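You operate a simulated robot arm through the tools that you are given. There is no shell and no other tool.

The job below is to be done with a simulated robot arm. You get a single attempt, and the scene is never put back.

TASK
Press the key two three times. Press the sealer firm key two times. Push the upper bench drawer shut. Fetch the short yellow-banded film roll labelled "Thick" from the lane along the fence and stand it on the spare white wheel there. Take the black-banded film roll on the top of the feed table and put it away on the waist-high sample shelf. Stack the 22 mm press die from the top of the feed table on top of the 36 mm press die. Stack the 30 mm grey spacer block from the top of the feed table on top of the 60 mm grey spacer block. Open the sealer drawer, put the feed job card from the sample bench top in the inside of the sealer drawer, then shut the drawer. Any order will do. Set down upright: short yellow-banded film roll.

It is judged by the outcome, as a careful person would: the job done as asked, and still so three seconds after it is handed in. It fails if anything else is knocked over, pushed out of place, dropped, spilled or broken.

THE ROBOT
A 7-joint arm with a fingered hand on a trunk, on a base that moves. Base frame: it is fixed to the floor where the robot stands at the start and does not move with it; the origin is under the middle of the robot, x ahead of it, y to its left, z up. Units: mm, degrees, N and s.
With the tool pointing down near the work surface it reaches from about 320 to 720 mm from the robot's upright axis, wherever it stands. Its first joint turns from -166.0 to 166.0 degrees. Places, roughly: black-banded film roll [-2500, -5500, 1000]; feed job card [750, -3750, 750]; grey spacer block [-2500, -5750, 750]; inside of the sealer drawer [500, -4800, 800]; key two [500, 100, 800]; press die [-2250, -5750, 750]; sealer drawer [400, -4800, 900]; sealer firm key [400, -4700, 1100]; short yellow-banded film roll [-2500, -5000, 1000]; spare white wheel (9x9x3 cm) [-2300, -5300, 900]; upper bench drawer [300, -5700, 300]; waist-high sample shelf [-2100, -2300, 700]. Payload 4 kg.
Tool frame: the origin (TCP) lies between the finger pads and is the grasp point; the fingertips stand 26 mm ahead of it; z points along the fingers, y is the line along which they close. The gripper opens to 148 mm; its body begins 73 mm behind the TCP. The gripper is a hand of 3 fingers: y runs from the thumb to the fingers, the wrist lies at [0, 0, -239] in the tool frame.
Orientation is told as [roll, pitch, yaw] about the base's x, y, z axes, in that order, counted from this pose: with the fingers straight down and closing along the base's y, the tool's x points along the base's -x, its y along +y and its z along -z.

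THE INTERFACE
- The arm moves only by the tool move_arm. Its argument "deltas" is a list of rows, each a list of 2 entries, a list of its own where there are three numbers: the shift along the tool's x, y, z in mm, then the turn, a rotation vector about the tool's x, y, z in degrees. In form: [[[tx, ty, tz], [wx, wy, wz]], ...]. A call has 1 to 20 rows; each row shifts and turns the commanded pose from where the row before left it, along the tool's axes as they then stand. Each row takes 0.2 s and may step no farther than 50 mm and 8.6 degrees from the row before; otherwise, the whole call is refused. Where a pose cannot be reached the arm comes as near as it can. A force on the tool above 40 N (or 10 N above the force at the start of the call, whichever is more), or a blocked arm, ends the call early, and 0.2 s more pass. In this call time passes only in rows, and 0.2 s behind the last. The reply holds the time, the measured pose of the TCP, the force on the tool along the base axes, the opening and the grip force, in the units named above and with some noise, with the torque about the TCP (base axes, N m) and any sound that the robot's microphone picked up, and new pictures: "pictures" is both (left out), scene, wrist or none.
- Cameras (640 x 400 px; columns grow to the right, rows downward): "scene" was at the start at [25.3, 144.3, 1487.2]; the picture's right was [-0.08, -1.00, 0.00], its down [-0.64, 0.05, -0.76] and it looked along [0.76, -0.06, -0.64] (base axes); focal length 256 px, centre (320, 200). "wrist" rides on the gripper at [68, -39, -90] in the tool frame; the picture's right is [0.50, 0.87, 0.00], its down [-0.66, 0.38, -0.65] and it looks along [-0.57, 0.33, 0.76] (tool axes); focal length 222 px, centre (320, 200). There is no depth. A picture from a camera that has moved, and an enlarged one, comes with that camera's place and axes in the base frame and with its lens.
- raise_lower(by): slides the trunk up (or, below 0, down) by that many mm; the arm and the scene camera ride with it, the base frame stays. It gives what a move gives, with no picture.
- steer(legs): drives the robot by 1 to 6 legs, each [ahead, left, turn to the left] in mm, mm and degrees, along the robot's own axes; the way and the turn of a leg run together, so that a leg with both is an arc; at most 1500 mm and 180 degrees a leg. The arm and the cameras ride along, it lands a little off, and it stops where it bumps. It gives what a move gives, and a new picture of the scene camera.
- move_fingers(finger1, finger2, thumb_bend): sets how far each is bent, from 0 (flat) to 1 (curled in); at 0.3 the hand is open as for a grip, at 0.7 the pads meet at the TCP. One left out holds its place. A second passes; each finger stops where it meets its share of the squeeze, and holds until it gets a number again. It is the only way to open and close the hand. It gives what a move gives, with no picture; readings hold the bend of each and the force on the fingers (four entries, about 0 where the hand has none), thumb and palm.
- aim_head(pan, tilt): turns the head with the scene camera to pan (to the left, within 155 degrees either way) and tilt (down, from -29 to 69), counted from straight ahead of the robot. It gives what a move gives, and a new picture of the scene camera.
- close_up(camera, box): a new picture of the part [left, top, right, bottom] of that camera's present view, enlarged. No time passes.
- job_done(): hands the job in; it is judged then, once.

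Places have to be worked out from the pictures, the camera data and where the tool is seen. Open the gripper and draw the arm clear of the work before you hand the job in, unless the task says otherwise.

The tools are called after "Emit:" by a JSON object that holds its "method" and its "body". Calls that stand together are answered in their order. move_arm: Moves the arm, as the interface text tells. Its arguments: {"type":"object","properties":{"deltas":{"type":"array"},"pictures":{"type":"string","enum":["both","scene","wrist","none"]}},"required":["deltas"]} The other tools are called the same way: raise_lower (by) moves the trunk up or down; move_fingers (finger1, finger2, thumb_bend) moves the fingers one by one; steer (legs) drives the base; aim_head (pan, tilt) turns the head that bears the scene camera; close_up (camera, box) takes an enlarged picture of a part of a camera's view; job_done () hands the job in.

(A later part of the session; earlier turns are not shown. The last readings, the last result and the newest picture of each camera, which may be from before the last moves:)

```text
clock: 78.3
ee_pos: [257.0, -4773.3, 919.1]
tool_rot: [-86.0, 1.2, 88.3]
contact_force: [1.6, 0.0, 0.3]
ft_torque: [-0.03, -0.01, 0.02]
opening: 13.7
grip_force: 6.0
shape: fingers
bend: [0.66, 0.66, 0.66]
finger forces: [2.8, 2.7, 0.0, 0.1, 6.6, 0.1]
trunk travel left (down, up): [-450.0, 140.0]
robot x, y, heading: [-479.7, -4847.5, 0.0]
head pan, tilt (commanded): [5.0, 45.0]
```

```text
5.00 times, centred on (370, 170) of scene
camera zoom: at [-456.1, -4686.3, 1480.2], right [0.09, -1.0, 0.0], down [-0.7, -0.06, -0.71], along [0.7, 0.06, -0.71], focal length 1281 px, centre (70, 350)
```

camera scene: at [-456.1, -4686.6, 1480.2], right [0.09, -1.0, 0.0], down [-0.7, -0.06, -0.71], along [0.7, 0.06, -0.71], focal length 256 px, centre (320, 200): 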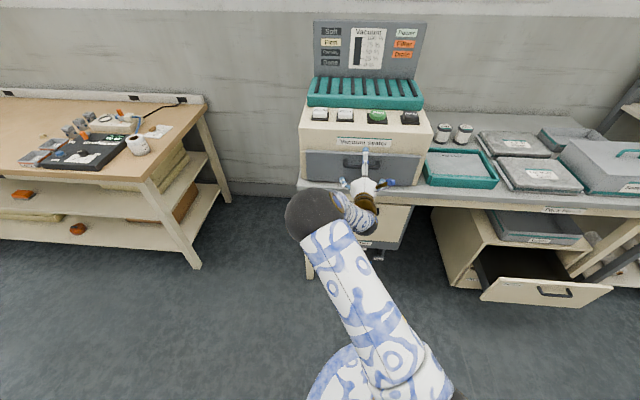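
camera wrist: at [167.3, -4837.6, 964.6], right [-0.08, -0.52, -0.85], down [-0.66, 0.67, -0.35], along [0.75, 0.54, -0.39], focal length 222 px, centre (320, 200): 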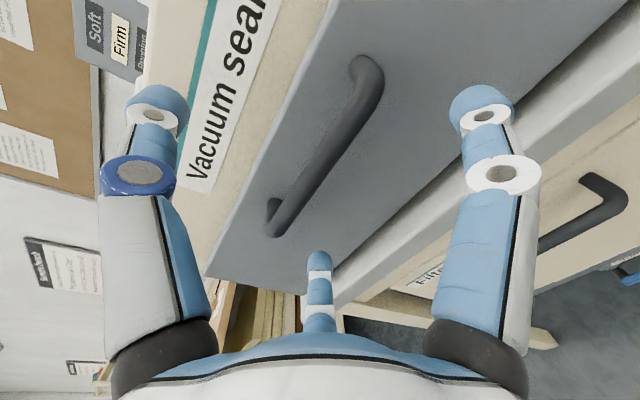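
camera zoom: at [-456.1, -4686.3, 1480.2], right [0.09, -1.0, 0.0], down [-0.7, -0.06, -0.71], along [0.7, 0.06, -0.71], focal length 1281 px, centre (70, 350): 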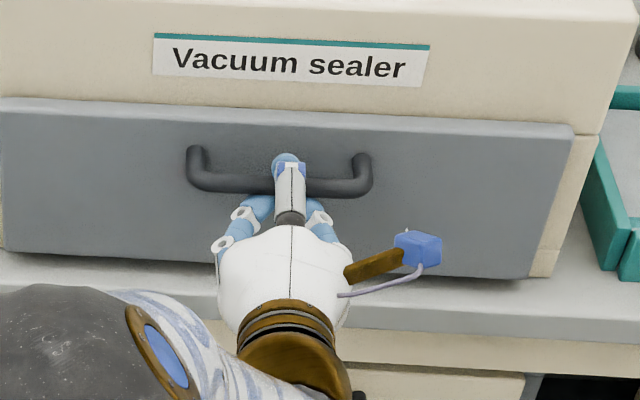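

The bar is pinched (13.7 mm, 6 N), but near the very fingertips. I open slightly, roll the base 16 mm forward for a deeper hold, and close again.

Emit:
{"method": "move_fingers", "body": {"finger1": 0.45, "finger2": 0.45, "thumb_bend": 0.45}}

Emit:
{"method": "steer", "body": {"legs": [[16, 0, 0]]}}

Emit:
{"method": "move_fingers", "body": {"finger1": 0.9, "finger2": 0.9, "thumb_bend": 0.9}}

Emit:
{"method": "close_up", "body": {"camera": "wrist", "box": [160, 40, 480, 340]}}

```text
clock: 79.3
ee_pos: [257.6, -4774.2, 919.4]
tool_rot: [-86.0, 1.2, 88.5]
contact_force: [0.9, -0.2, 0.2]
ft_torque: [0.0, 0.01, 0.02]
opening: 78.1
grip_force: 0.0
shape: fingers
bend: [0.45, 0.45, 0.45]
finger forces: [0.0, 0.1, 0.1, 0.0, 0.0, 0.0]
trunk travel left (down, up): [-450.0, 140.0]
robot x, y, heading: [-480.0, -4845.0, 0.1]
head pan, tilt (commanded): [5.0, 45.0]
```

```text
clock: 80.1
ee_pos: [274.3, -4773.7, 918.8]
tool_rot: [-86.0, 1.2, 88.4]
contact_force: [0.1, -0.2, 0.0]
ft_torque: [0.01, -0.04, 0.01]
opening: 78.3
grip_force: 0.1
shape: fingers
bend: [0.45, 0.45, 0.45]
finger forces: [0.0, 0.0, 0.1, 0.1, 0.1, 0.0]
trunk travel left (down, up): [-450.0, 140.0]
robot x, y, heading: [-461.4, -4842.4, 0.1]
head pan, tilt (commanded): [5.0, 45.0]
camera scene: at [-439.7, -4686.3, 1480.1], right [0.09, -1.0, 0.0], down [-0.7, -0.06, -0.71], along [0.7, 0.06, -0.71], focal length 256 px, centre (320, 200)
```

scene: 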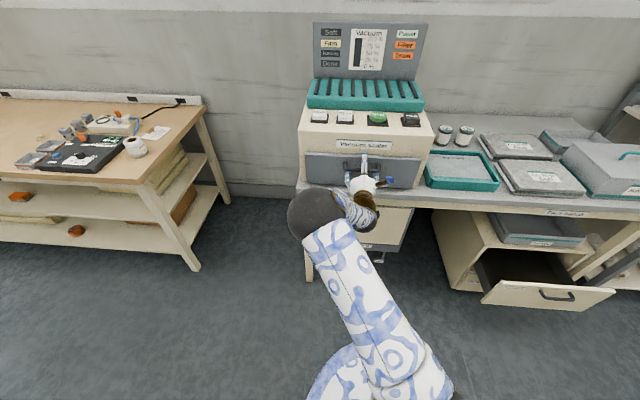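

```text
clock: 81.1
ee_pos: [272.5, -4774.8, 917.8]
tool_rot: [-85.9, 1.4, 88.4]
contact_force: [1.7, -0.1, 2.8]
ft_torque: [0.0, 0.04, 0.01]
opening: 0.3
grip_force: 0.1
shape: fingers
bend: [0.83, 0.83, 0.8]
finger forces: [0.0, 0.1, 0.0, 0.0, 0.0, 0.1]
trunk travel left (down, up): [-450.0, 140.0]
robot x, y, heading: [-467.2, -4843.1, 0.0]
head pan, tilt (commanded): [5.0, 45.0]
```

```text
1.33 times, centred on (320, 190) of wrist
camera zoom: at [183.3, -4837.7, 963.8], right [-0.08, -0.52, -0.85], down [-0.66, 0.67, -0.34], along [0.75, 0.54, -0.39], focal length 296 px, centre (320, 213)
```

zoom: 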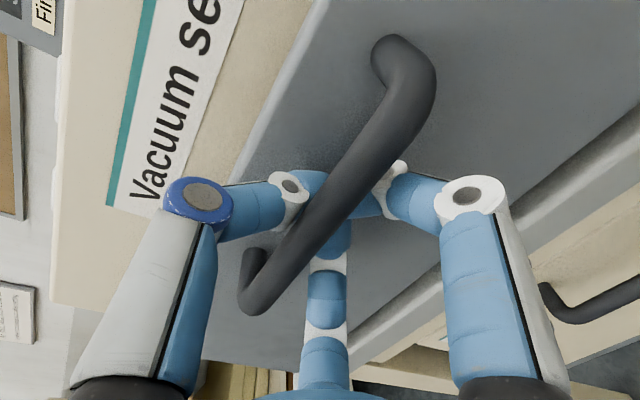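

The digits now meet behind the bar, hooking it fully. I pull by backing the base 120 mm and check how the drawer follows.

Emit:
{"method": "steer", "body": {"legs": [[-120, 0, 0]]}}

```text
clock: 82.4
ee_pos: [152.2, -4773.4, 918.2]
tool_rot: [-85.8, 1.2, 88.3]
contact_force: [-0.4, 0.1, 0.3]
ft_torque: [0.0, 0.02, 0.04]
opening: 0.0
grip_force: 0.0
shape: fingers
bend: [0.85, 0.85, 0.81]
finger forces: [0.0, 0.1, 0.0, 0.0, 0.0, 0.1]
trunk travel left (down, up): [-450.0, 140.0]
robot x, y, heading: [-583.1, -4843.2, 0.1]
head pan, tilt (commanded): [5.0, 45.0]
camera scene: at [-560.4, -4686.2, 1480.2], right [0.09, -1.0, 0.0], down [-0.7, -0.06, -0.71], along [0.7, 0.06, -0.71], focal length 256 px, centre (320, 200)
```

scene: 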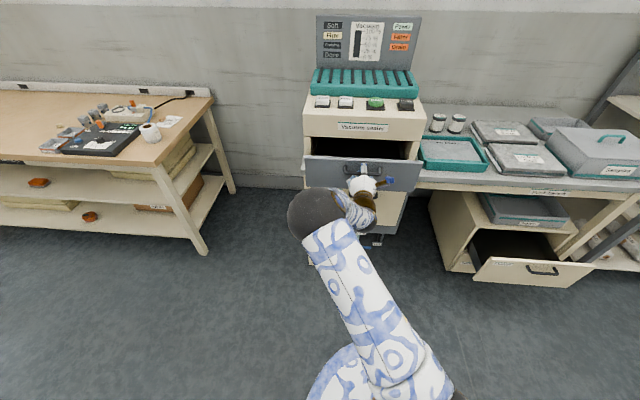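

The drawer follows nicely, now about 115 mm open. I pull another 80 mm.

Emit:
{"method": "steer", "body": {"legs": [[-80, 0, 0]]}}

Emit:
{"method": "close_up", "body": {"camera": "scene", "box": [280, 90, 460, 260]}}

```text
clock: 83.4
ee_pos: [72.9, -4774.4, 918.1]
tool_rot: [-85.9, 1.2, 88.4]
contact_force: [-0.1, -0.2, -0.1]
ft_torque: [0.0, -0.02, 0.0]
opening: 0.0
grip_force: 0.0
shape: fingers
bend: [0.85, 0.85, 0.81]
finger forces: [0.1, 0.0, 0.1, 0.1, 0.0, 0.0]
trunk travel left (down, up): [-450.0, 140.0]
robot x, y, heading: [-660.2, -4843.1, 0.1]
head pan, tilt (commanded): [5.0, 45.0]
camera scene: at [-640.8, -4686.2, 1480.2], right [0.09, -1.0, 0.0], down [-0.7, -0.06, -0.71], along [0.7, 0.06, -0.71], focal length 256 px, centre (320, 200)
```

scene: 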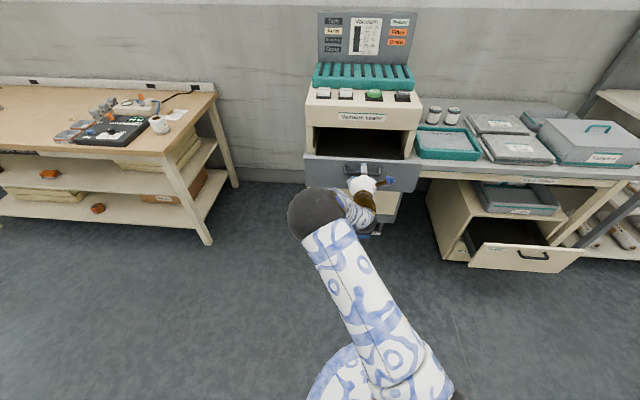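

```text
2.35 times, centred on (370, 175) of scene
camera zoom: at [-640.8, -4686.2, 1480.2], right [0.09, -1.0, 0.0], down [-0.7, -0.06, -0.71], along [0.7, 0.06, -0.71], focal length 603 px, centre (202, 259)
```

zoom: 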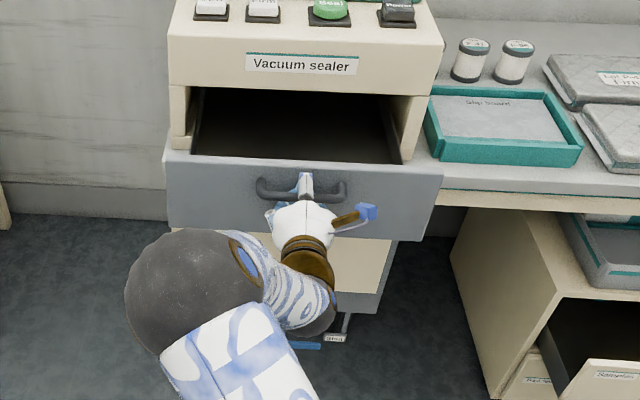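

The drawer is about 195 mm open. I open the hand and back away.

Emit:
{"method": "move_fingers", "body": {"finger1": 0.3, "finger2": 0.3, "thumb_bend": 0.3}}

Emit:
{"method": "steer", "body": {"legs": [[-150, 0, 0]]}}

Emit:
{"method": "close_up", "body": {"camera": "scene", "box": [0, 60, 230, 180]}}

```text
clock: 84.4
ee_pos: [73.0, -4774.3, 917.6]
tool_rot: [-85.9, 1.2, 88.4]
contact_force: [-0.4, 0.2, 0.7]
ft_torque: [0.02, 0.0, 0.0]
opening: 126.6
grip_force: 0.1
shape: fingers
bend: [0.3, 0.3, 0.3]
finger forces: [0.1, 0.0, 0.0, 0.0, 0.0, 0.0]
trunk travel left (down, up): [-450.0, 140.0]
robot x, y, heading: [-662.5, -4847.6, 0.2]
head pan, tilt (commanded): [5.0, 45.0]
```

```text
clock: 85.8
ee_pos: [-78.5, -4773.5, 917.4]
tool_rot: [-85.9, 1.2, 88.3]
contact_force: [-0.1, 0.1, -0.2]
ft_torque: [-0.01, 0.04, 0.02]
opening: 126.7
grip_force: 0.0
shape: fingers
bend: [0.3, 0.3, 0.3]
finger forces: [0.0, 0.0, 0.1, 0.0, 0.1, 0.0]
trunk travel left (down, up): [-450.0, 140.0]
robot x, y, heading: [-809.1, -4846.5, -0.1]
head pan, tilt (commanded): [5.0, 45.0]
camera scene: at [-790.4, -4686.1, 1480.2], right [0.09, -1.0, 0.0], down [-0.7, -0.06, -0.71], along [0.7, 0.06, -0.71], focal length 256 px, centre (320, 200)
```

scene: 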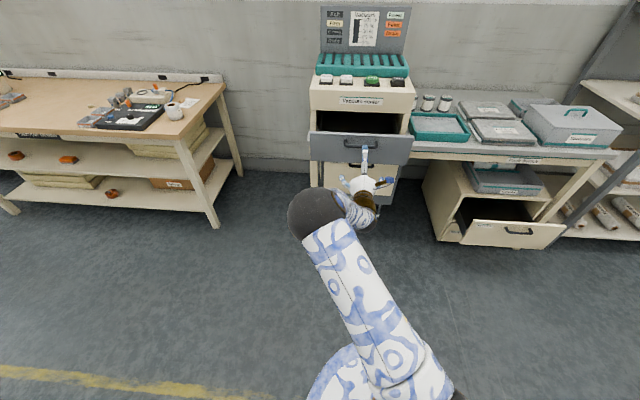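

```text
2.78 times, centred on (115, 120) of scene
camera zoom: at [-790.4, -4686.1, 1480.2], right [0.09, -1.0, 0.0], down [-0.7, -0.06, -0.71], along [0.7, 0.06, -0.71], focal length 713 px, centre (890, 423)
```

zoom: 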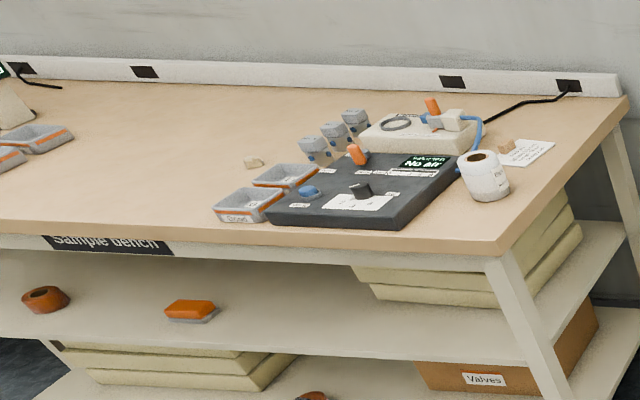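

The sealer drawer stays open. I rotate the hand back to pointing down and tuck it in before driving to the sample bench for the card.

Emit:
{"method": "move_arm", "body": {"deltas": [[[0, 0, -20], [-8.2, 0, 0]], [[0, 0, -20], [-8.2, 0, 0]], [[0, 0, -20], [-8.2, 0, 0]], [[0, 0, -20], [-8.2, 0, 0]], [[0, 0, -20], [-8.2, 0, 0]], [[0, 0, -20], [-8.2, 0, 0]], [[0, 0, -20], [-8.2, 0, 0]], [[0, 0, -20], [-8.2, 0, 0]], [[0, 0, -20], [-8.2, 0, 0]], [[0, 0, -20], [-8.2, 0, 0]], [[0, 0, -20], [-8.0, 0, 0]]]}}

```text
clock: 88.2
ee_pos: [-215.1, -4770.1, 1051.4]
tool_rot: [4.1, 1.4, 88.3]
contact_force: [-0.1, -0.3, 0.5]
ft_torque: [-0.02, -0.03, 0.0]
opening: 127.0
grip_force: 0.0
shape: fingers
bend: [0.3, 0.3, 0.3]
finger forces: [0.0, 0.0, 0.0, 0.0, 0.1, 0.0]
out of reach, approached as far as the arm can: row 1, 5
trunk travel left (down, up): [-450.0, 140.0]
robot x, y, heading: [-813.8, -4839.7, 0.0]
head pan, tilt (commanded): [5.0, 45.0]
camera scene: at [-790.1, -4686.3, 1480.1], right [0.09, -1.0, 0.0], down [-0.7, -0.06, -0.71], along [0.7, 0.06, -0.71], focal length 256 px, centre (320, 200)
camera wrist: at [-172.9, -4836.6, 1139.4], right [-0.88, -0.47, 0.07], down [-0.31, 0.68, 0.66], along [-0.36, 0.56, -0.74], focal length 222 px, centre (320, 200)
```

scene: 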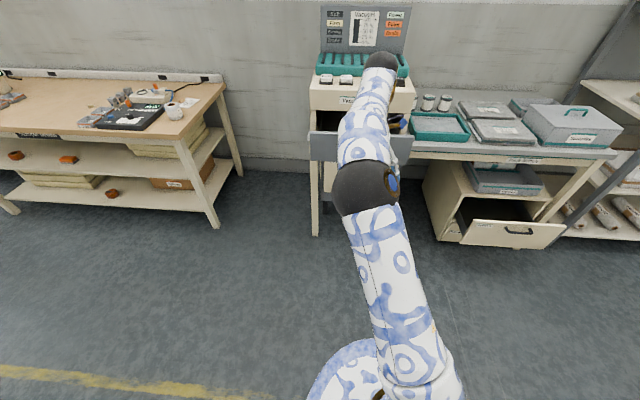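
wrist: 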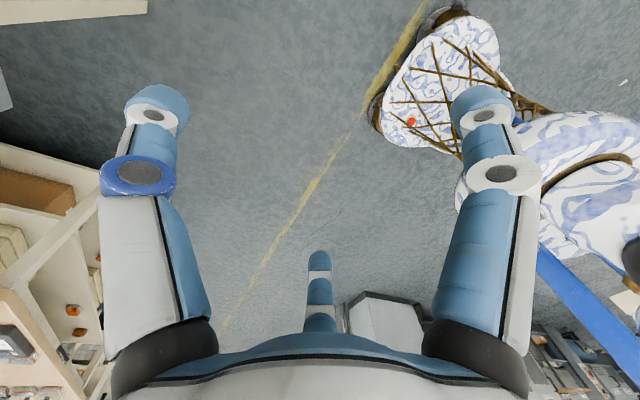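

Orientation has a 4° residue from the clipped pose. I level the hand, tuck it in, and turn it to yaw −30° so the wrist camera looks straight ahead.

Emit:
{"method": "move_arm", "body": {"deltas": [[[14, 40, -15], [4.1, -1.4, 0]], [[14, 40, -15], [0, 0, 0]], [[14, 40, -15], [0, 0, 0]], [[14, 40, -15], [0, 0, 0]], [[14, 40, -15], [0, 0, 0]], [[0, 0, 0], [0, 0, 8.45]], [[0, 0, 0], [0, 0, 8.45]], [[0, 0, 0], [0, 0, 8.45]], [[0, 0, 0], [0, 0, 8.45]], [[0, 0, 0], [0, 0, 8.45]], [[0, 0, 0], [0, 0, 8.45]], [[0, 0, 0], [0, 0, 8.45]], [[0, 0, 0], [0, 0, 8.45]], [[0, 0, 0], [0, 0, 8.45]], [[0, 0, 0], [0, 0, 8.45]], [[0, 0, 0], [0, 0, 8.45]], [[0, 0, 0], [0, 0, 8.45]], [[0, 0, 0], [0, 0, 8.45]], [[0, 0, 0], [0, 0, 8.45]]], "pictures": "none"}}

Emit:
{"method": "steer", "body": {"legs": [[0, 910, 0], [700, 0, 0]]}}

Emit:
{"method": "aim_head", "body": {"pan": 5, "tilt": 42}}

```text
clock: 92.2
ee_pos: [-416.5, -4833.6, 1128.5]
tool_rot: [0.3, 0.0, -30.2]
contact_force: [0.2, 0.0, -0.3]
ft_torque: [0.03, -0.02, -0.01]
opening: 127.0
grip_force: 0.1
shape: fingers
bend: [0.3, 0.3, 0.3]
finger forces: [0.0, 0.0, 0.0, 0.1, 0.0, 0.1]
trunk travel left (down, up): [-450.0, 140.0]
robot x, y, heading: [-811.0, -4841.3, -0.2]
head pan, tilt (commanded): [5.0, 45.0]
```

```text
clock: 100.4
ee_pos: [273.9, -3913.6, 1128.7]
tool_rot: [0.2, 0.0, -29.4]
contact_force: [0.2, -0.1, 0.4]
ft_torque: [0.04, -0.05, -0.01]
opening: 127.0
grip_force: 0.1
shape: fingers
bend: [0.3, 0.3, 0.3]
finger forces: [0.1, 0.1, 0.0, 0.1, 0.0, 0.1]
trunk travel left (down, up): [-450.0, 140.0]
robot x, y, heading: [-122.8, -3926.0, 0.6]
head pan, tilt (commanded): [5.0, 45.0]
camera scene: at [-100.6, -3769.6, 1480.1], right [0.09, -1.0, 0.0], down [-0.7, -0.07, -0.71], along [0.7, 0.07, -0.71], focal length 256 px, centre (320, 200)
```

scene: 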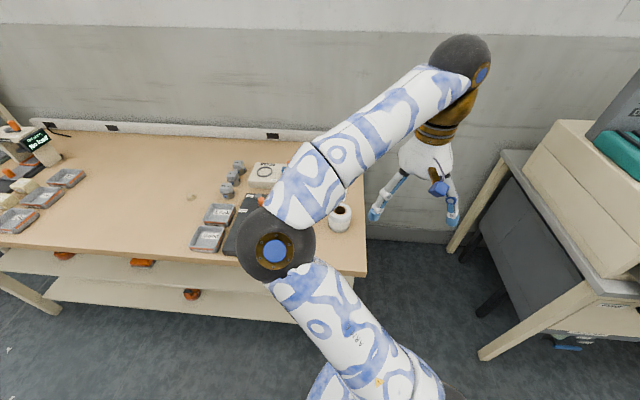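

```text
clock: 101.0
ee_pos: [275.5, -3912.8, 1128.4]
tool_rot: [0.2, 0.0, -29.6]
contact_force: [0.2, -0.5, 0.7]
ft_torque: [0.0, 0.0, -0.01]
opening: 127.0
grip_force: 0.0
shape: fingers
bend: [0.3, 0.3, 0.3]
finger forces: [0.1, 0.0, 0.1, 0.0, 0.0, 0.1]
trunk travel left (down, up): [-450.0, 140.0]
robot x, y, heading: [-119.2, -3927.7, 0.4]
head pan, tilt (commanded): [5.0, 42.0]
camera scene: at [-98.4, -3769.4, 1484.4], right [0.09, -1.0, 0.0], down [-0.67, -0.06, -0.74], along [0.74, 0.07, -0.67], focal length 256 px, centre (320, 200)
```

scene: 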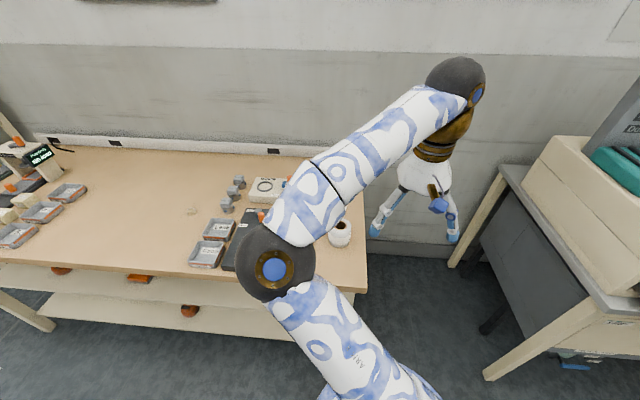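

The elbow now blocks the head's view of the card, so I'll use the wrist camera. I drive 135 mm closer, then reach over the card from above.

Emit:
{"method": "steer", "body": {"legs": [[135, 60, -0.4]]}}

Emit:
{"method": "move_arm", "body": {"deltas": [[[-26, 28, 16], [0, 0, 0]], [[-26, 28, 16], [0, 0, 0]], [[-26, 28, 16], [0, 0, 0]]]}}

```text
clock: 102.4
ee_pos: [411.0, -3854.6, 1128.1]
tool_rot: [0.1, -0.1, -29.9]
contact_force: [0.3, 0.5, 0.0]
ft_torque: [-0.02, 0.01, 0.04]
opening: 126.8
grip_force: 0.1
shape: fingers
bend: [0.3, 0.3, 0.3]
finger forces: [0.1, 0.0, 0.0, 0.0, 0.0, 0.0]
trunk travel left (down, up): [-450.0, 140.0]
robot x, y, heading: [10.5, -3867.0, -0.0]
head pan, tilt (commanded): [5.0, 42.0]
camera scene: at [38.6, -3708.3, 1484.4], right [0.09, -1.0, 0.0], down [-0.67, -0.06, -0.74], along [0.74, 0.06, -0.67], focal length 256 px, centre (320, 200)
```

scene: 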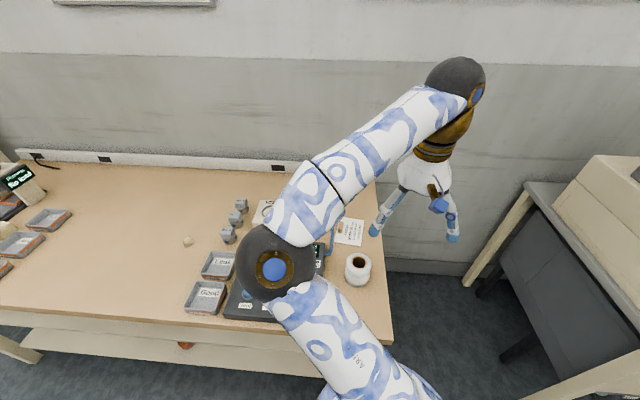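

```text
clock: 103.2
ee_pos: [521.0, -3821.8, 1082.0]
tool_rot: [0.2, 0.0, -30.0]
contact_force: [-0.2, -0.6, 0.2]
ft_torque: [0.02, -0.01, 0.0]
opening: 127.2
grip_force: 0.2
shape: fingers
bend: [0.3, 0.3, 0.3]
finger forces: [0.0, 0.0, 0.1, 0.0, 0.0, 0.0]
trunk travel left (down, up): [-450.0, 140.0]
robot x, y, heading: [14.8, -3867.4, 0.2]
head pan, tilt (commanded): [5.0, 42.0]
camera scene: at [38.5, -3708.5, 1484.5], right [0.09, -1.0, 0.0], down [-0.67, -0.06, -0.74], along [0.74, 0.06, -0.67], focal length 256 px, centre (320, 200)
camera wrist: at [441.8, -3822.4, 1171.1], right [0.0, 1.0, 0.0], down [0.76, 0.0, 0.65], along [0.65, 0.0, -0.76], focal length 222 px, centre (320, 200)
```

scene: 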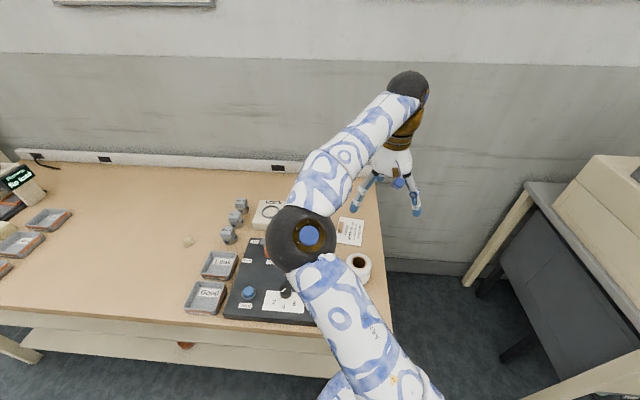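
wrist: 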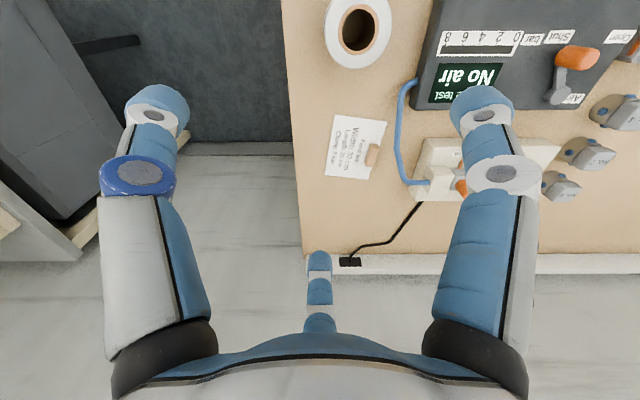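

The card with its tan clip is visible in both views. I zoom to read it and locate the clip.

Emit:
{"method": "close_up", "body": {"camera": "wrist", "box": [290, 100, 430, 200]}}

Emit:
{"method": "close_up", "body": {"camera": "scene", "box": [310, 190, 400, 290]}}

```text
4.00 times, centred on (360, 150) of wrist
camera zoom: at [441.8, -3822.4, 1171.1], right [0.0, 1.0, 0.0], down [0.76, 0.0, 0.65], along [0.65, 0.0, -0.76], focal length 888 px, centre (160, 400)
```

zoom: 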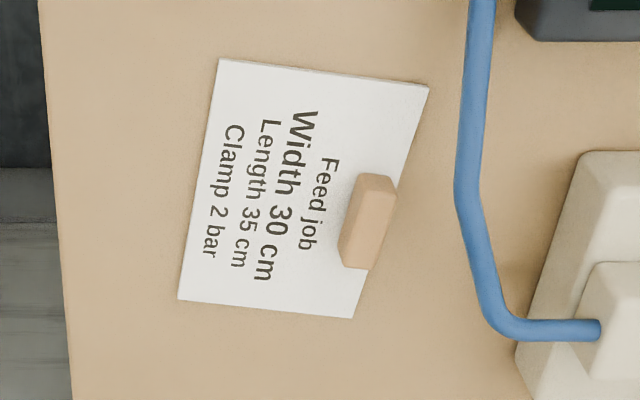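

```text
4.00 times, centred on (355, 240) of scene
camera zoom: at [38.5, -3708.5, 1484.5], right [0.09, -1.0, 0.0], down [-0.67, -0.06, -0.74], along [0.74, 0.06, -0.67], focal length 1024 px, centre (180, 40)
```

zoom: 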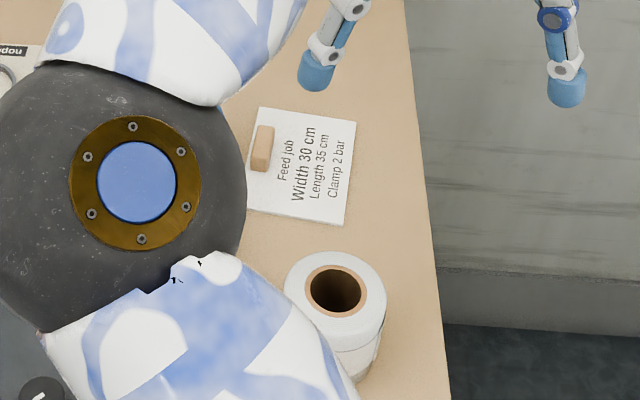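

Feed job card confirmed; its grip block sits at about [643, −3727, 815], 40×15 mm, with a blue hose only about 35 mm to its left. I narrow the fingers, turn the hand to yaw +14° (to miss the hose) and move over the block.

Emit:
{"method": "move_fingers", "body": {"finger1": 0.52, "finger2": 0.52, "thumb_bend": 0.52}}

Emit:
{"method": "move_arm", "body": {"deltas": [[[0, 0, 0], [0, 0, -7.35]], [[0, 0, 0], [0, 0, -7.35]], [[0, 0, 0], [0, 0, -7.35]], [[0, 0, 0], [0, 0, -7.35]], [[0, 0, 0], [0, 0, -7.35]], [[0, 0, 0], [0, 0, -7.35]], [[-28.3, 12.5, 34], [0, 0, 0]], [[-28.3, 12.5, 34], [0, 0, 0]], [[-28.3, 12.5, 34], [0, 0, 0]], [[-28.3, 12.5, 34], [0, 0, 0]], [[-28.3, 12.5, 34], [0, 0, 0]]]}}

Emit:
{"method": "close_up", "body": {"camera": "scene", "box": [310, 160, 430, 290]}}

```text
clock: 104.2
ee_pos: [521.0, -3821.9, 1081.0]
tool_rot: [0.2, -0.1, -29.9]
contact_force: [-0.3, 0.0, -0.4]
ft_torque: [0.02, 0.02, 0.01]
opening: 56.0
grip_force: 0.1
shape: fingers
bend: [0.52, 0.52, 0.52]
finger forces: [0.1, 0.1, 0.0, 0.0, 0.0, 0.0]
trunk travel left (down, up): [-450.0, 140.0]
robot x, y, heading: [16.0, -3865.2, -0.1]
head pan, tilt (commanded): [5.0, 42.0]
```

```text
clock: 106.6
ee_pos: [643.1, -3726.5, 911.0]
tool_rot: [0.2, -0.1, 14.1]
contact_force: [-0.1, 0.5, 0.3]
ft_torque: [0.0, -0.02, -0.01]
opening: 55.9
grip_force: 0.0
shape: fingers
bend: [0.52, 0.52, 0.52]
finger forces: [0.1, 0.1, 0.1, 0.1, 0.0, 0.0]
trunk travel left (down, up): [-450.0, 140.0]
robot x, y, heading: [14.4, -3865.4, -0.4]
head pan, tilt (commanded): [5.0, 42.0]
camera scene: at [38.6, -3708.4, 1484.5], right [0.09, -1.0, 0.0], down [-0.67, -0.06, -0.74], along [0.74, 0.06, -0.67], focal length 256 px, centre (320, 200)
camera wrist: at [585.4, -3780.8, 1000.4], right [-0.7, 0.72, 0.0], down [0.54, 0.52, 0.66], along [0.47, 0.46, -0.75], focal length 222 px, centre (320, 200)
```

scene: 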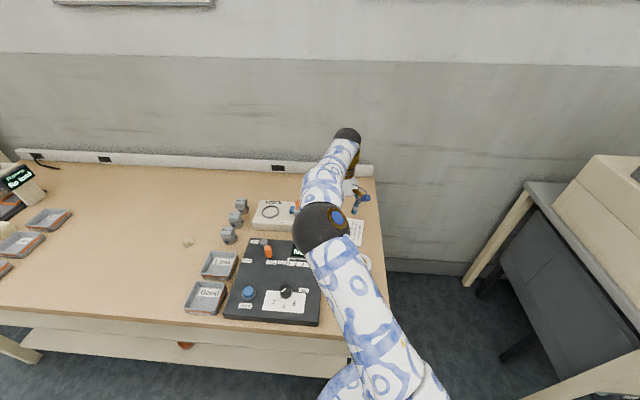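
wrist: 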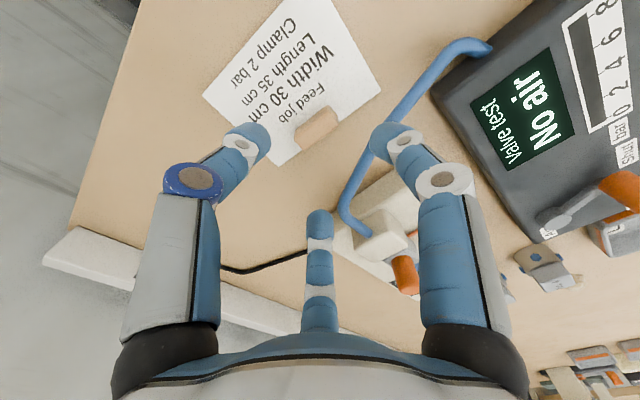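

```text
3.08 times, centred on (370, 225) of scene
camera zoom: at [38.6, -3708.4, 1484.5], right [0.09, -1.0, 0.0], down [-0.67, -0.06, -0.74], along [0.74, 0.06, -0.67], focal length 788 px, centre (166, 123)
```

zoom: 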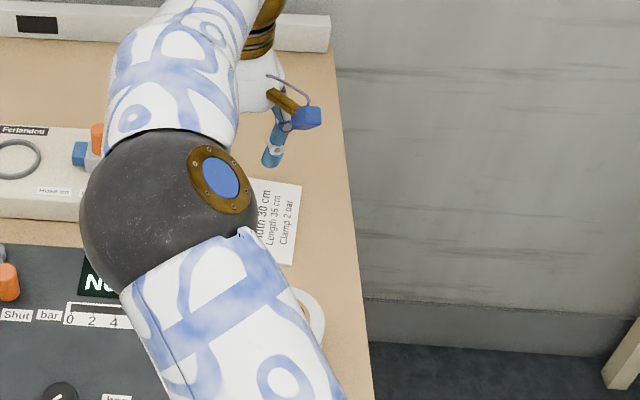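

The block is centred under the hand, but I need the hose height near the left fingers. I zoom in on the wrist view.

Emit:
{"method": "close_up", "body": {"camera": "wrist", "box": [230, 20, 510, 270]}}

```text
1.60 times, centred on (370, 145) of wrist
camera zoom: at [585.4, -3780.8, 1000.4], right [-0.7, 0.72, 0.0], down [0.54, 0.52, 0.66], along [0.47, 0.46, -0.75], focal length 355 px, centre (240, 288)
```

zoom: 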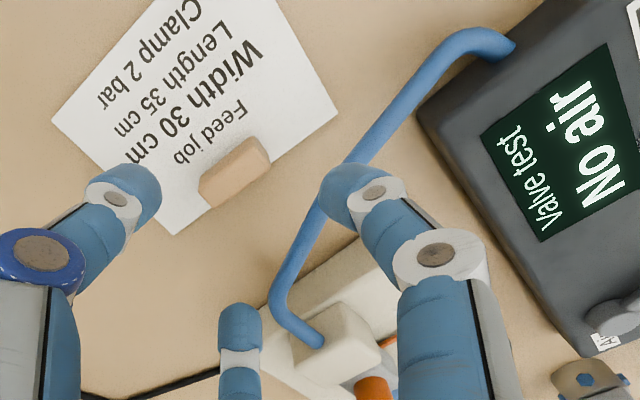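

The hose turns out to be raised: it runs straight from about [539, −3709, 850] to [657, −3683, 872]. Turning the hand to yaw 26° and shifting 4 mm right gives about 10 mm clearance for both left fingers, so I do that first and look.

Emit:
{"method": "move_arm", "body": {"deltas": [[[0, 0, 0], [0, 0, -6]], [[0, 0, 0], [0, 0, -6]], [[1.1, -4.4, 0], [0, 0, 0]]]}}

Emit:
{"method": "close_up", "body": {"camera": "wrist", "box": [180, 20, 510, 270]}}

```text
clock: 107.4
ee_pos: [642.3, -3730.2, 912.6]
tool_rot: [0.1, -0.1, 26.2]
contact_force: [0.3, 0.4, -0.2]
ft_torque: [0.02, -0.01, -0.01]
opening: 56.2
grip_force: 0.0
shape: fingers
bend: [0.52, 0.52, 0.52]
finger forces: [0.0, 0.0, 0.1, 0.0, 0.0, 0.0]
trunk travel left (down, up): [-450.0, 140.0]
robot x, y, heading: [15.0, -3867.6, 0.2]
head pan, tilt (commanded): [5.0, 42.0]
camera scene: at [38.4, -3708.4, 1484.5], right [0.09, -1.0, 0.0], down [-0.67, -0.06, -0.74], along [0.74, 0.06, -0.67], focal length 256 px, centre (320, 200)
camera wrist: at [598.2, -3795.3, 1001.1], right [-0.83, 0.56, 0.0], down [0.42, 0.63, 0.66], along [0.36, 0.55, -0.76], focal length 222 px, centre (320, 200)
```

scene: 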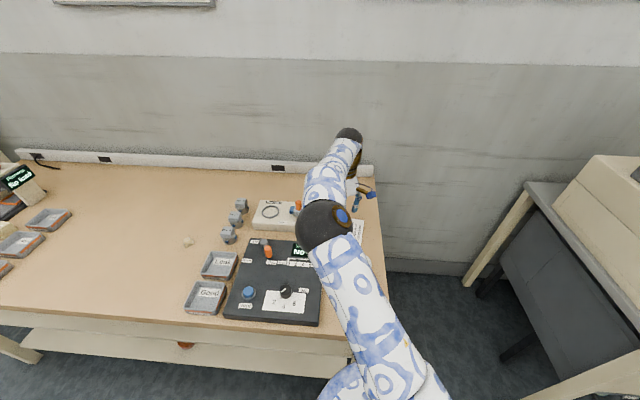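
wrist: 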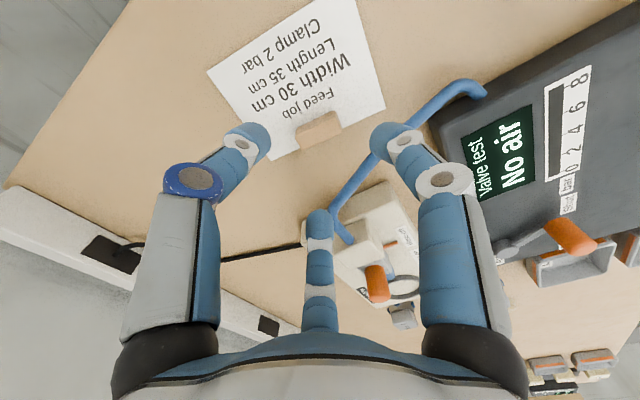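

```text
1.60 times, centred on (345, 145) of wrist
camera zoom: at [598.2, -3795.3, 1001.1], right [-0.83, 0.56, 0.0], down [0.42, 0.63, 0.66], along [0.36, 0.55, -0.76], focal length 355 px, centre (280, 288)
```

zoom: 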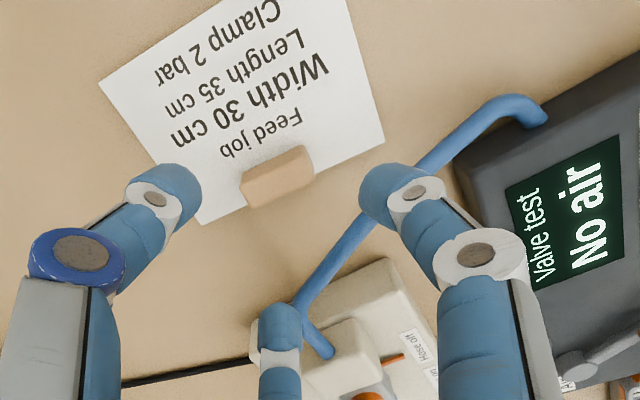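

Recomputing with finger azimuths exactly 120° apart, the best fit is yaw 23° with the TCP at about [648, −3736], leaving about 8 mm to the hose on both sides. I adjust and descend half way, then look.

Emit:
{"method": "move_arm", "body": {"deltas": [[[-2.9, -7.2, 0], [0, 0, 3]], [[0, 0, 20], [0, 0, 0]], [[0, 0, 15], [0, 0, 0]]], "pictures": "wrist"}}

Emit:
{"method": "close_up", "body": {"camera": "wrist", "box": [180, 20, 510, 330]}}

```text
clock: 108.2
ee_pos: [649.0, -3735.8, 875.8]
tool_rot: [0.0, -0.1, 23.2]
contact_force: [-0.1, -0.4, 0.2]
ft_torque: [-0.03, -0.01, -0.02]
opening: 56.3
grip_force: 0.0
shape: fingers
bend: [0.52, 0.52, 0.52]
finger forces: [0.0, 0.0, 0.0, 0.0, 0.1, 0.0]
trunk travel left (down, up): [-450.0, 140.0]
robot x, y, heading: [14.6, -3864.8, 0.3]
head pan, tilt (commanded): [5.0, 42.0]
camera wrist: at [600.5, -3797.4, 965.7], right [-0.8, 0.6, 0.0], down [0.45, 0.6, 0.66], along [0.39, 0.53, -0.76], focal length 222 px, centre (320, 200)
```

wrist: 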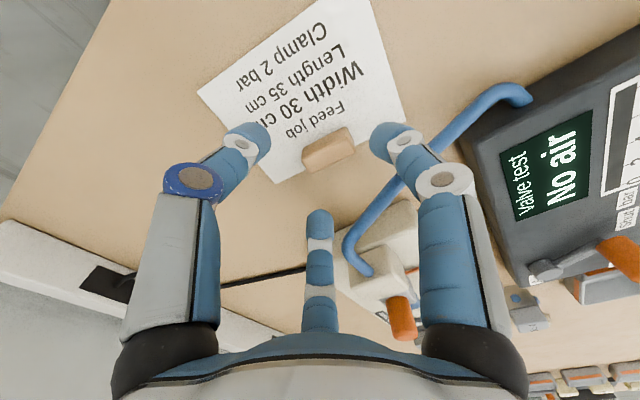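

```text
1.29 times, centred on (345, 175) of wrist
camera zoom: at [600.5, -3797.4, 965.7], right [-0.8, 0.6, 0.0], down [0.45, 0.6, 0.66], along [0.39, 0.53, -0.76], focal length 287 px, centre (288, 232)
```

zoom: 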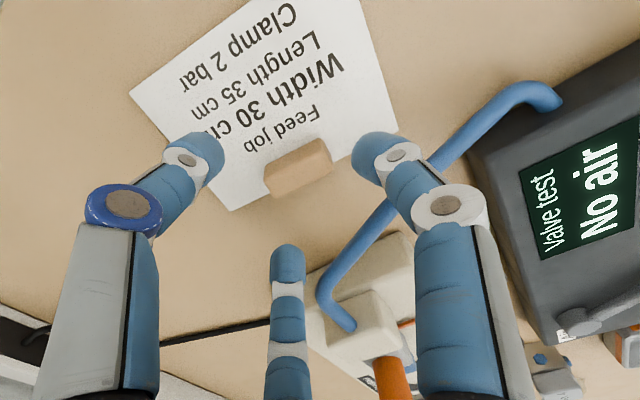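

Clearances look as computed. I descend another 30 mm and look again.

Emit:
{"method": "move_arm", "body": {"deltas": [[[0, 0, 15], [0, 0, 0]], [[0, 0, 15], [0, 0, 0]]], "pictures": "wrist"}}

Emit:
{"method": "close_up", "body": {"camera": "wrist", "box": [180, 20, 510, 330]}}

```text
clock: 108.8
ee_pos: [648.8, -3735.4, 845.7]
tool_rot: [0.1, -0.1, 23.1]
contact_force: [-0.3, 0.3, 0.4]
ft_torque: [0.0, -0.01, -0.02]
opening: 55.8
grip_force: 0.1
shape: fingers
bend: [0.52, 0.52, 0.52]
finger forces: [0.0, 0.1, 0.1, 0.0, 0.1, 0.1]
trunk travel left (down, up): [-450.0, 140.0]
robot x, y, heading: [13.1, -3868.7, 0.2]
head pan, tilt (commanded): [5.0, 42.0]
camera wrist: at [600.8, -3798.1, 935.9], right [-0.8, 0.6, 0.0], down [0.45, 0.6, 0.66], along [0.39, 0.53, -0.75], focal length 222 px, centre (320, 200)
```

wrist: 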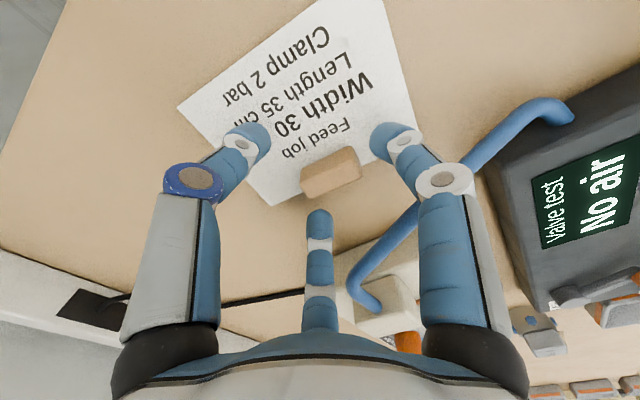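

```text
1.29 times, centred on (345, 175) of wrist
camera zoom: at [600.8, -3798.1, 935.9], right [-0.8, 0.6, 0.0], down [0.45, 0.6, 0.66], along [0.39, 0.53, -0.75], focal length 287 px, centre (288, 232)
```

zoom: 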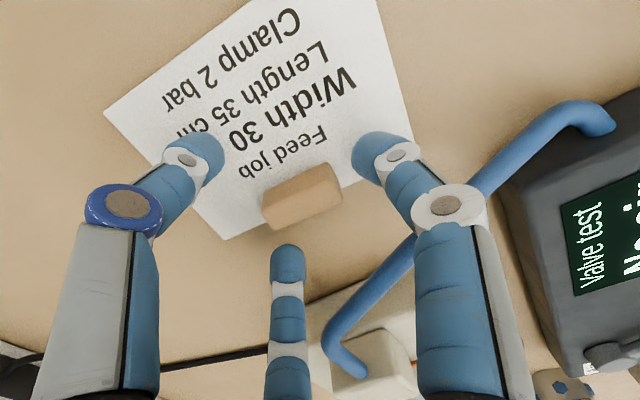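

Clear so far; the fingertips are now near block-top height. I go down 10 mm more with force watch.

Emit:
{"method": "move_arm", "body": {"deltas": [[[0, 0, 6], [0, 0, 0]], [[0, 0, 4], [0, 0, 0]]], "pictures": "wrist"}}

```text
clock: 109.4
ee_pos: [649.6, -3734.6, 837.3]
tool_rot: [0.1, -0.2, 23.2]
contact_force: [-0.8, 0.3, 11.4]
ft_torque: [-0.11, 0.32, -0.04]
opening: 56.0
grip_force: 6.1
shape: fingers
bend: [0.52, 0.52, 0.52]
finger forces: [8.2, 0.1, 0.0, 0.0, 3.1, 0.1]
trunk travel left (down, up): [-450.0, 140.0]
robot x, y, heading: [17.4, -3868.2, -0.0]
head pan, tilt (commanded): [5.0, 42.0]
camera wrist: at [600.7, -3797.8, 927.2], right [-0.8, 0.6, 0.0], down [0.45, 0.6, 0.66], along [0.39, 0.53, -0.75], focal length 222 px, centre (320, 200)
```

wrist: 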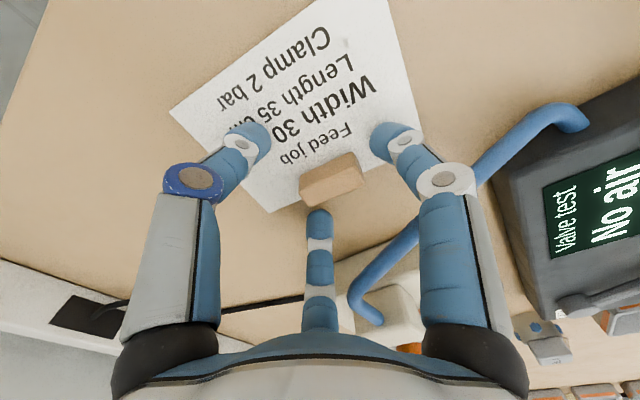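

Tips touched the bench (11 N) at TCP z 837. I lift 3 mm to unload and then close the digits on the block.

Emit:
{"method": "move_arm", "body": {"deltas": [[[0, 0, -3.5], [0, 0, 0]]], "pictures": "none"}}

Emit:
{"method": "move_fingers", "body": {"finger1": 0.62, "finger2": 0.62, "thumb_bend": 0.62}}

Emit:
{"method": "close_up", "body": {"camera": "wrist", "box": [180, 20, 510, 330]}}

```text
clock: 109.8
ee_pos: [648.6, -3735.5, 839.2]
tool_rot: [0.2, -0.1, 23.2]
contact_force: [-0.1, 0.0, -0.5]
ft_torque: [0.0, 0.01, 0.0]
opening: 55.8
grip_force: 0.0
shape: fingers
bend: [0.52, 0.52, 0.52]
finger forces: [0.0, 0.0, 0.0, 0.0, 0.1, 0.0]
trunk travel left (down, up): [-450.0, 140.0]
robot x, y, heading: [13.2, -3868.9, -0.0]
head pan, tilt (commanded): [5.0, 42.0]
```

```text
clock: 110.8
ee_pos: [649.1, -3734.4, 839.6]
tool_rot: [0.1, -0.1, 23.2]
contact_force: [0.1, -0.2, -0.3]
ft_torque: [-0.02, 0.05, -0.03]
opening: 23.8
grip_force: 0.4
shape: fingers
bend: [0.62, 0.62, 0.62]
finger forces: [0.1, 0.1, 0.0, 0.0, 0.1, 0.0]
trunk travel left (down, up): [-450.0, 140.0]
robot x, y, heading: [20.3, -3867.1, -0.0]
head pan, tilt (commanded): [5.0, 42.0]
```

```text
1.29 times, centred on (345, 175) of wrist
camera zoom: at [601.0, -3797.7, 929.3], right [-0.8, 0.6, 0.0], down [0.45, 0.6, 0.66], along [0.39, 0.53, -0.75], focal length 287 px, centre (288, 232)
```

zoom: 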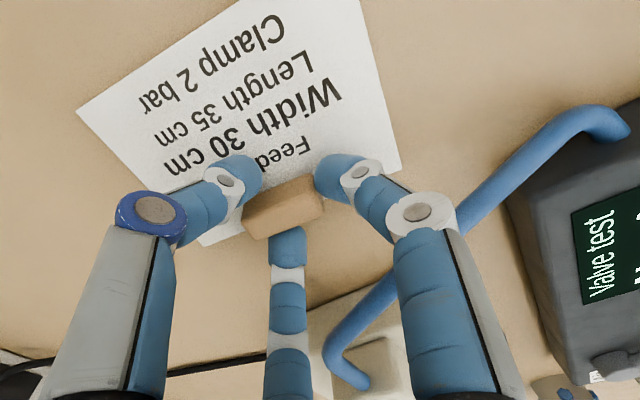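

The three tips surround the block. I close on.

Emit:
{"method": "move_fingers", "body": {"finger1": 0.8, "finger2": 0.8, "thumb_bend": 0.8}}

Emit:
{"method": "close_up", "body": {"camera": "wrist", "box": [180, 20, 510, 330]}}

```text
clock: 111.8
ee_pos: [649.0, -3734.9, 839.3]
tool_rot: [0.1, -0.1, 23.1]
contact_force: [-0.7, 0.2, 0.1]
ft_torque: [0.05, 0.04, 0.01]
opening: 6.4
grip_force: 17.2
shape: fingers
bend: [0.65, 0.63, 0.67]
finger forces: [10.8, 11.1, 0.0, 0.0, 12.8, 0.0]
trunk travel left (down, up): [-450.0, 140.0]
robot x, y, heading: [15.1, -3868.3, 0.3]
head pan, tilt (commanded): [5.0, 42.0]
```

```text
1.29 times, centred on (345, 175) of wrist
camera zoom: at [601.0, -3797.7, 929.3], right [-0.8, 0.6, 0.0], down [0.45, 0.6, 0.66], along [0.39, 0.53, -0.75], focal length 287 px, centre (288, 232)
```

zoom: 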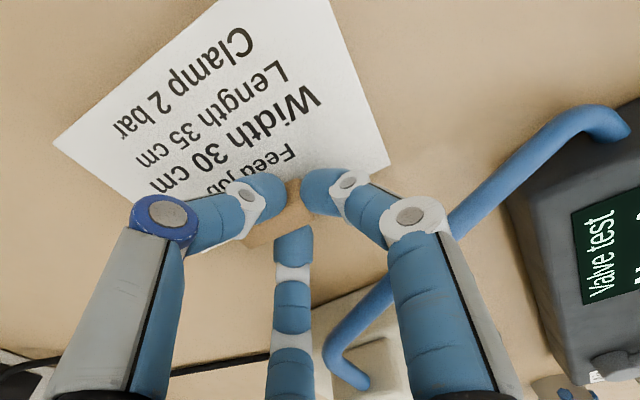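

Firm three-point grip on the block (11–13 N each). I lift gently 20 mm and check that the card comes along.

Emit:
{"method": "move_arm", "body": {"deltas": [[[0, 0, -8], [0, 0, 0]], [[0, 0, -12], [0, 0, 0]]], "pictures": "wrist"}}

```text
clock: 112.4
ee_pos: [648.1, -3735.3, 859.9]
tool_rot: [0.1, -0.1, 23.3]
contact_force: [0.4, 0.3, 0.4]
ft_torque: [-0.02, -0.02, -0.01]
opening: 6.4
grip_force: 17.9
shape: fingers
bend: [0.65, 0.63, 0.67]
finger forces: [10.9, 11.2, 0.0, 0.0, 12.8, 0.1]
trunk travel left (down, up): [-450.0, 140.0]
robot x, y, heading: [15.1, -3865.3, 0.0]
head pan, tilt (commanded): [5.0, 42.0]
camera wrist: at [601.1, -3797.7, 949.7], right [-0.8, 0.6, 0.0], down [0.45, 0.6, 0.66], along [0.39, 0.53, -0.76], focal length 222 px, centre (320, 200)
```

wrist: 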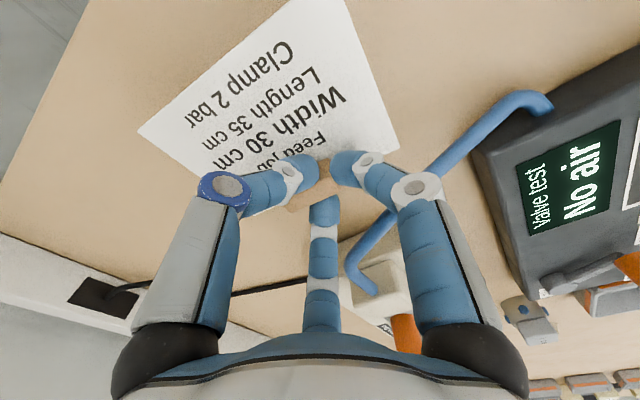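

The card hangs in the grip and clears the hose by about 15 mm. I rise while easing 20 mm to the right, then up and back.

Emit:
{"method": "move_arm", "body": {"deltas": [[[4, -9, -20], [0, 0, 0]], [[4, -9, -30], [0, 0, 0]], [[0, 0, -45], [0, 0, 0]], [[0, 0, -45], [0, 0, 0]], [[0, 0, -45], [0, 0, 0]], [[0, 0, -40], [0, 0, 0]]]}}

```text
clock: 113.8
ee_pos: [649.4, -3756.6, 1085.7]
tool_rot: [0.1, 0.0, 23.0]
contact_force: [0.3, 0.6, 0.6]
ft_torque: [-0.02, 0.0, 0.0]
opening: 5.9
grip_force: 17.2
shape: fingers
bend: [0.65, 0.63, 0.72]
finger forces: [10.4, 11.4, 0.1, 0.0, 13.1, 0.1]
trunk travel left (down, up): [-450.0, 140.0]
robot x, y, heading: [13.6, -3865.2, -0.0]
head pan, tilt (commanded): [5.0, 42.0]
camera scene: at [38.7, -3708.9, 1484.5], right [0.09, -1.0, 0.0], down [-0.67, -0.06, -0.74], along [0.74, 0.07, -0.67], focal length 256 px, centre (320, 200)
camera wrist: at [600.2, -3819.2, 1174.6], right [-0.8, 0.6, 0.0], down [0.45, 0.6, 0.66], along [0.39, 0.52, -0.76], focal length 222 px, centre (320, 200)
```

scene: 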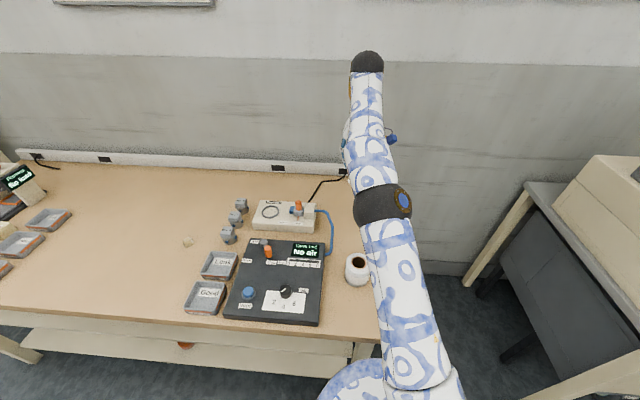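
wrist: 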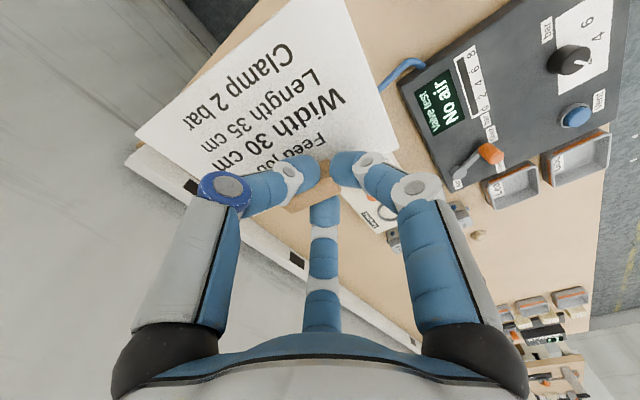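

The card is secure. I draw the arm in, then drive back, along to the sealer and forward a little.

Emit:
{"method": "move_arm", "body": {"deltas": [[[43, 5.4, -6], [0, 0, 0]], [[43, 5.4, -6], [0, 0, 0]], [[43, 5.4, -6], [0, 0, 0]], [[43, 5.4, -6], [0, 0, 0]], [[43, 5.4, -6], [0, 0, 0]]], "pictures": "none"}}

Emit:
{"method": "steer", "body": {"legs": [[-500, 0, 0], [0, -1020, 0]]}}

Emit:
{"method": "aim_head", "body": {"pan": 5, "tilt": 45}}

```text
clock: 115.0
ee_pos: [440.1, -3814.4, 1114.8]
tool_rot: [0.1, -0.1, 23.1]
contact_force: [0.5, 0.4, -0.7]
ft_torque: [0.01, 0.05, 0.01]
opening: 5.5
grip_force: 17.4
shape: fingers
bend: [0.65, 0.63, 0.72]
finger forces: [9.9, 11.5, 0.1, 0.0, 13.2, 0.0]
trunk travel left (down, up): [-450.0, 140.0]
robot x, y, heading: [13.2, -3866.9, -0.2]
head pan, tilt (commanded): [5.0, 42.0]
```

```text
clock: 122.8
ee_pos: [-63.3, -4833.4, 1114.8]
tool_rot: [0.1, -0.1, 23.1]
contact_force: [0.1, -0.9, -0.5]
ft_torque: [0.0, 0.0, -0.02]
opening: 5.3
grip_force: 17.8
shape: fingers
bend: [0.65, 0.63, 0.72]
finger forces: [9.7, 11.5, 0.1, 0.1, 13.1, 0.0]
trunk travel left (down, up): [-450.0, 140.0]
robot x, y, heading: [-486.4, -4885.3, 0.2]
head pan, tilt (commanded): [5.0, 42.0]
camera scene: at [-464.7, -4726.5, 1484.5], right [0.09, -1.0, 0.0], down [-0.67, -0.06, -0.74], along [0.74, 0.06, -0.67], focal length 256 px, centre (320, 200)
```

scene: 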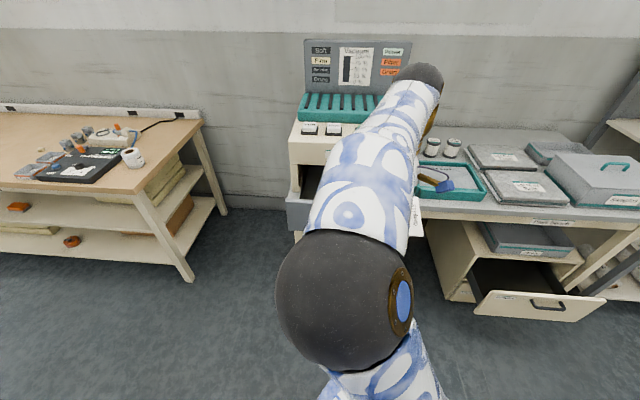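

```text
clock: 123.4
ee_pos: [-62.6, -4833.5, 1114.6]
tool_rot: [0.1, -0.1, 23.2]
contact_force: [0.6, -0.3, -0.4]
ft_torque: [0.0, 0.01, 0.02]
opening: 5.4
grip_force: 17.3
shape: fingers
bend: [0.65, 0.63, 0.72]
finger forces: [9.8, 11.5, 0.0, 0.0, 13.1, 0.1]
trunk travel left (down, up): [-450.0, 140.0]
robot x, y, heading: [-490.3, -4888.0, -0.1]
head pan, tilt (commanded): [5.0, 45.0]
camera scene: at [-467.0, -4726.7, 1480.2], right [0.09, -1.0, 0.0], down [-0.7, -0.06, -0.71], along [0.7, 0.06, -0.71], focal length 256 px, centre (320, 200)
```

scene: 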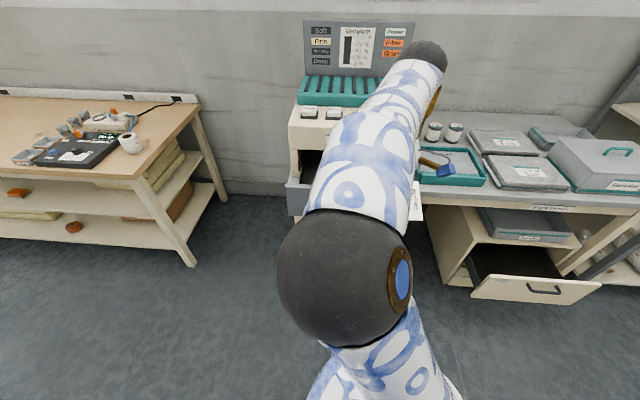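

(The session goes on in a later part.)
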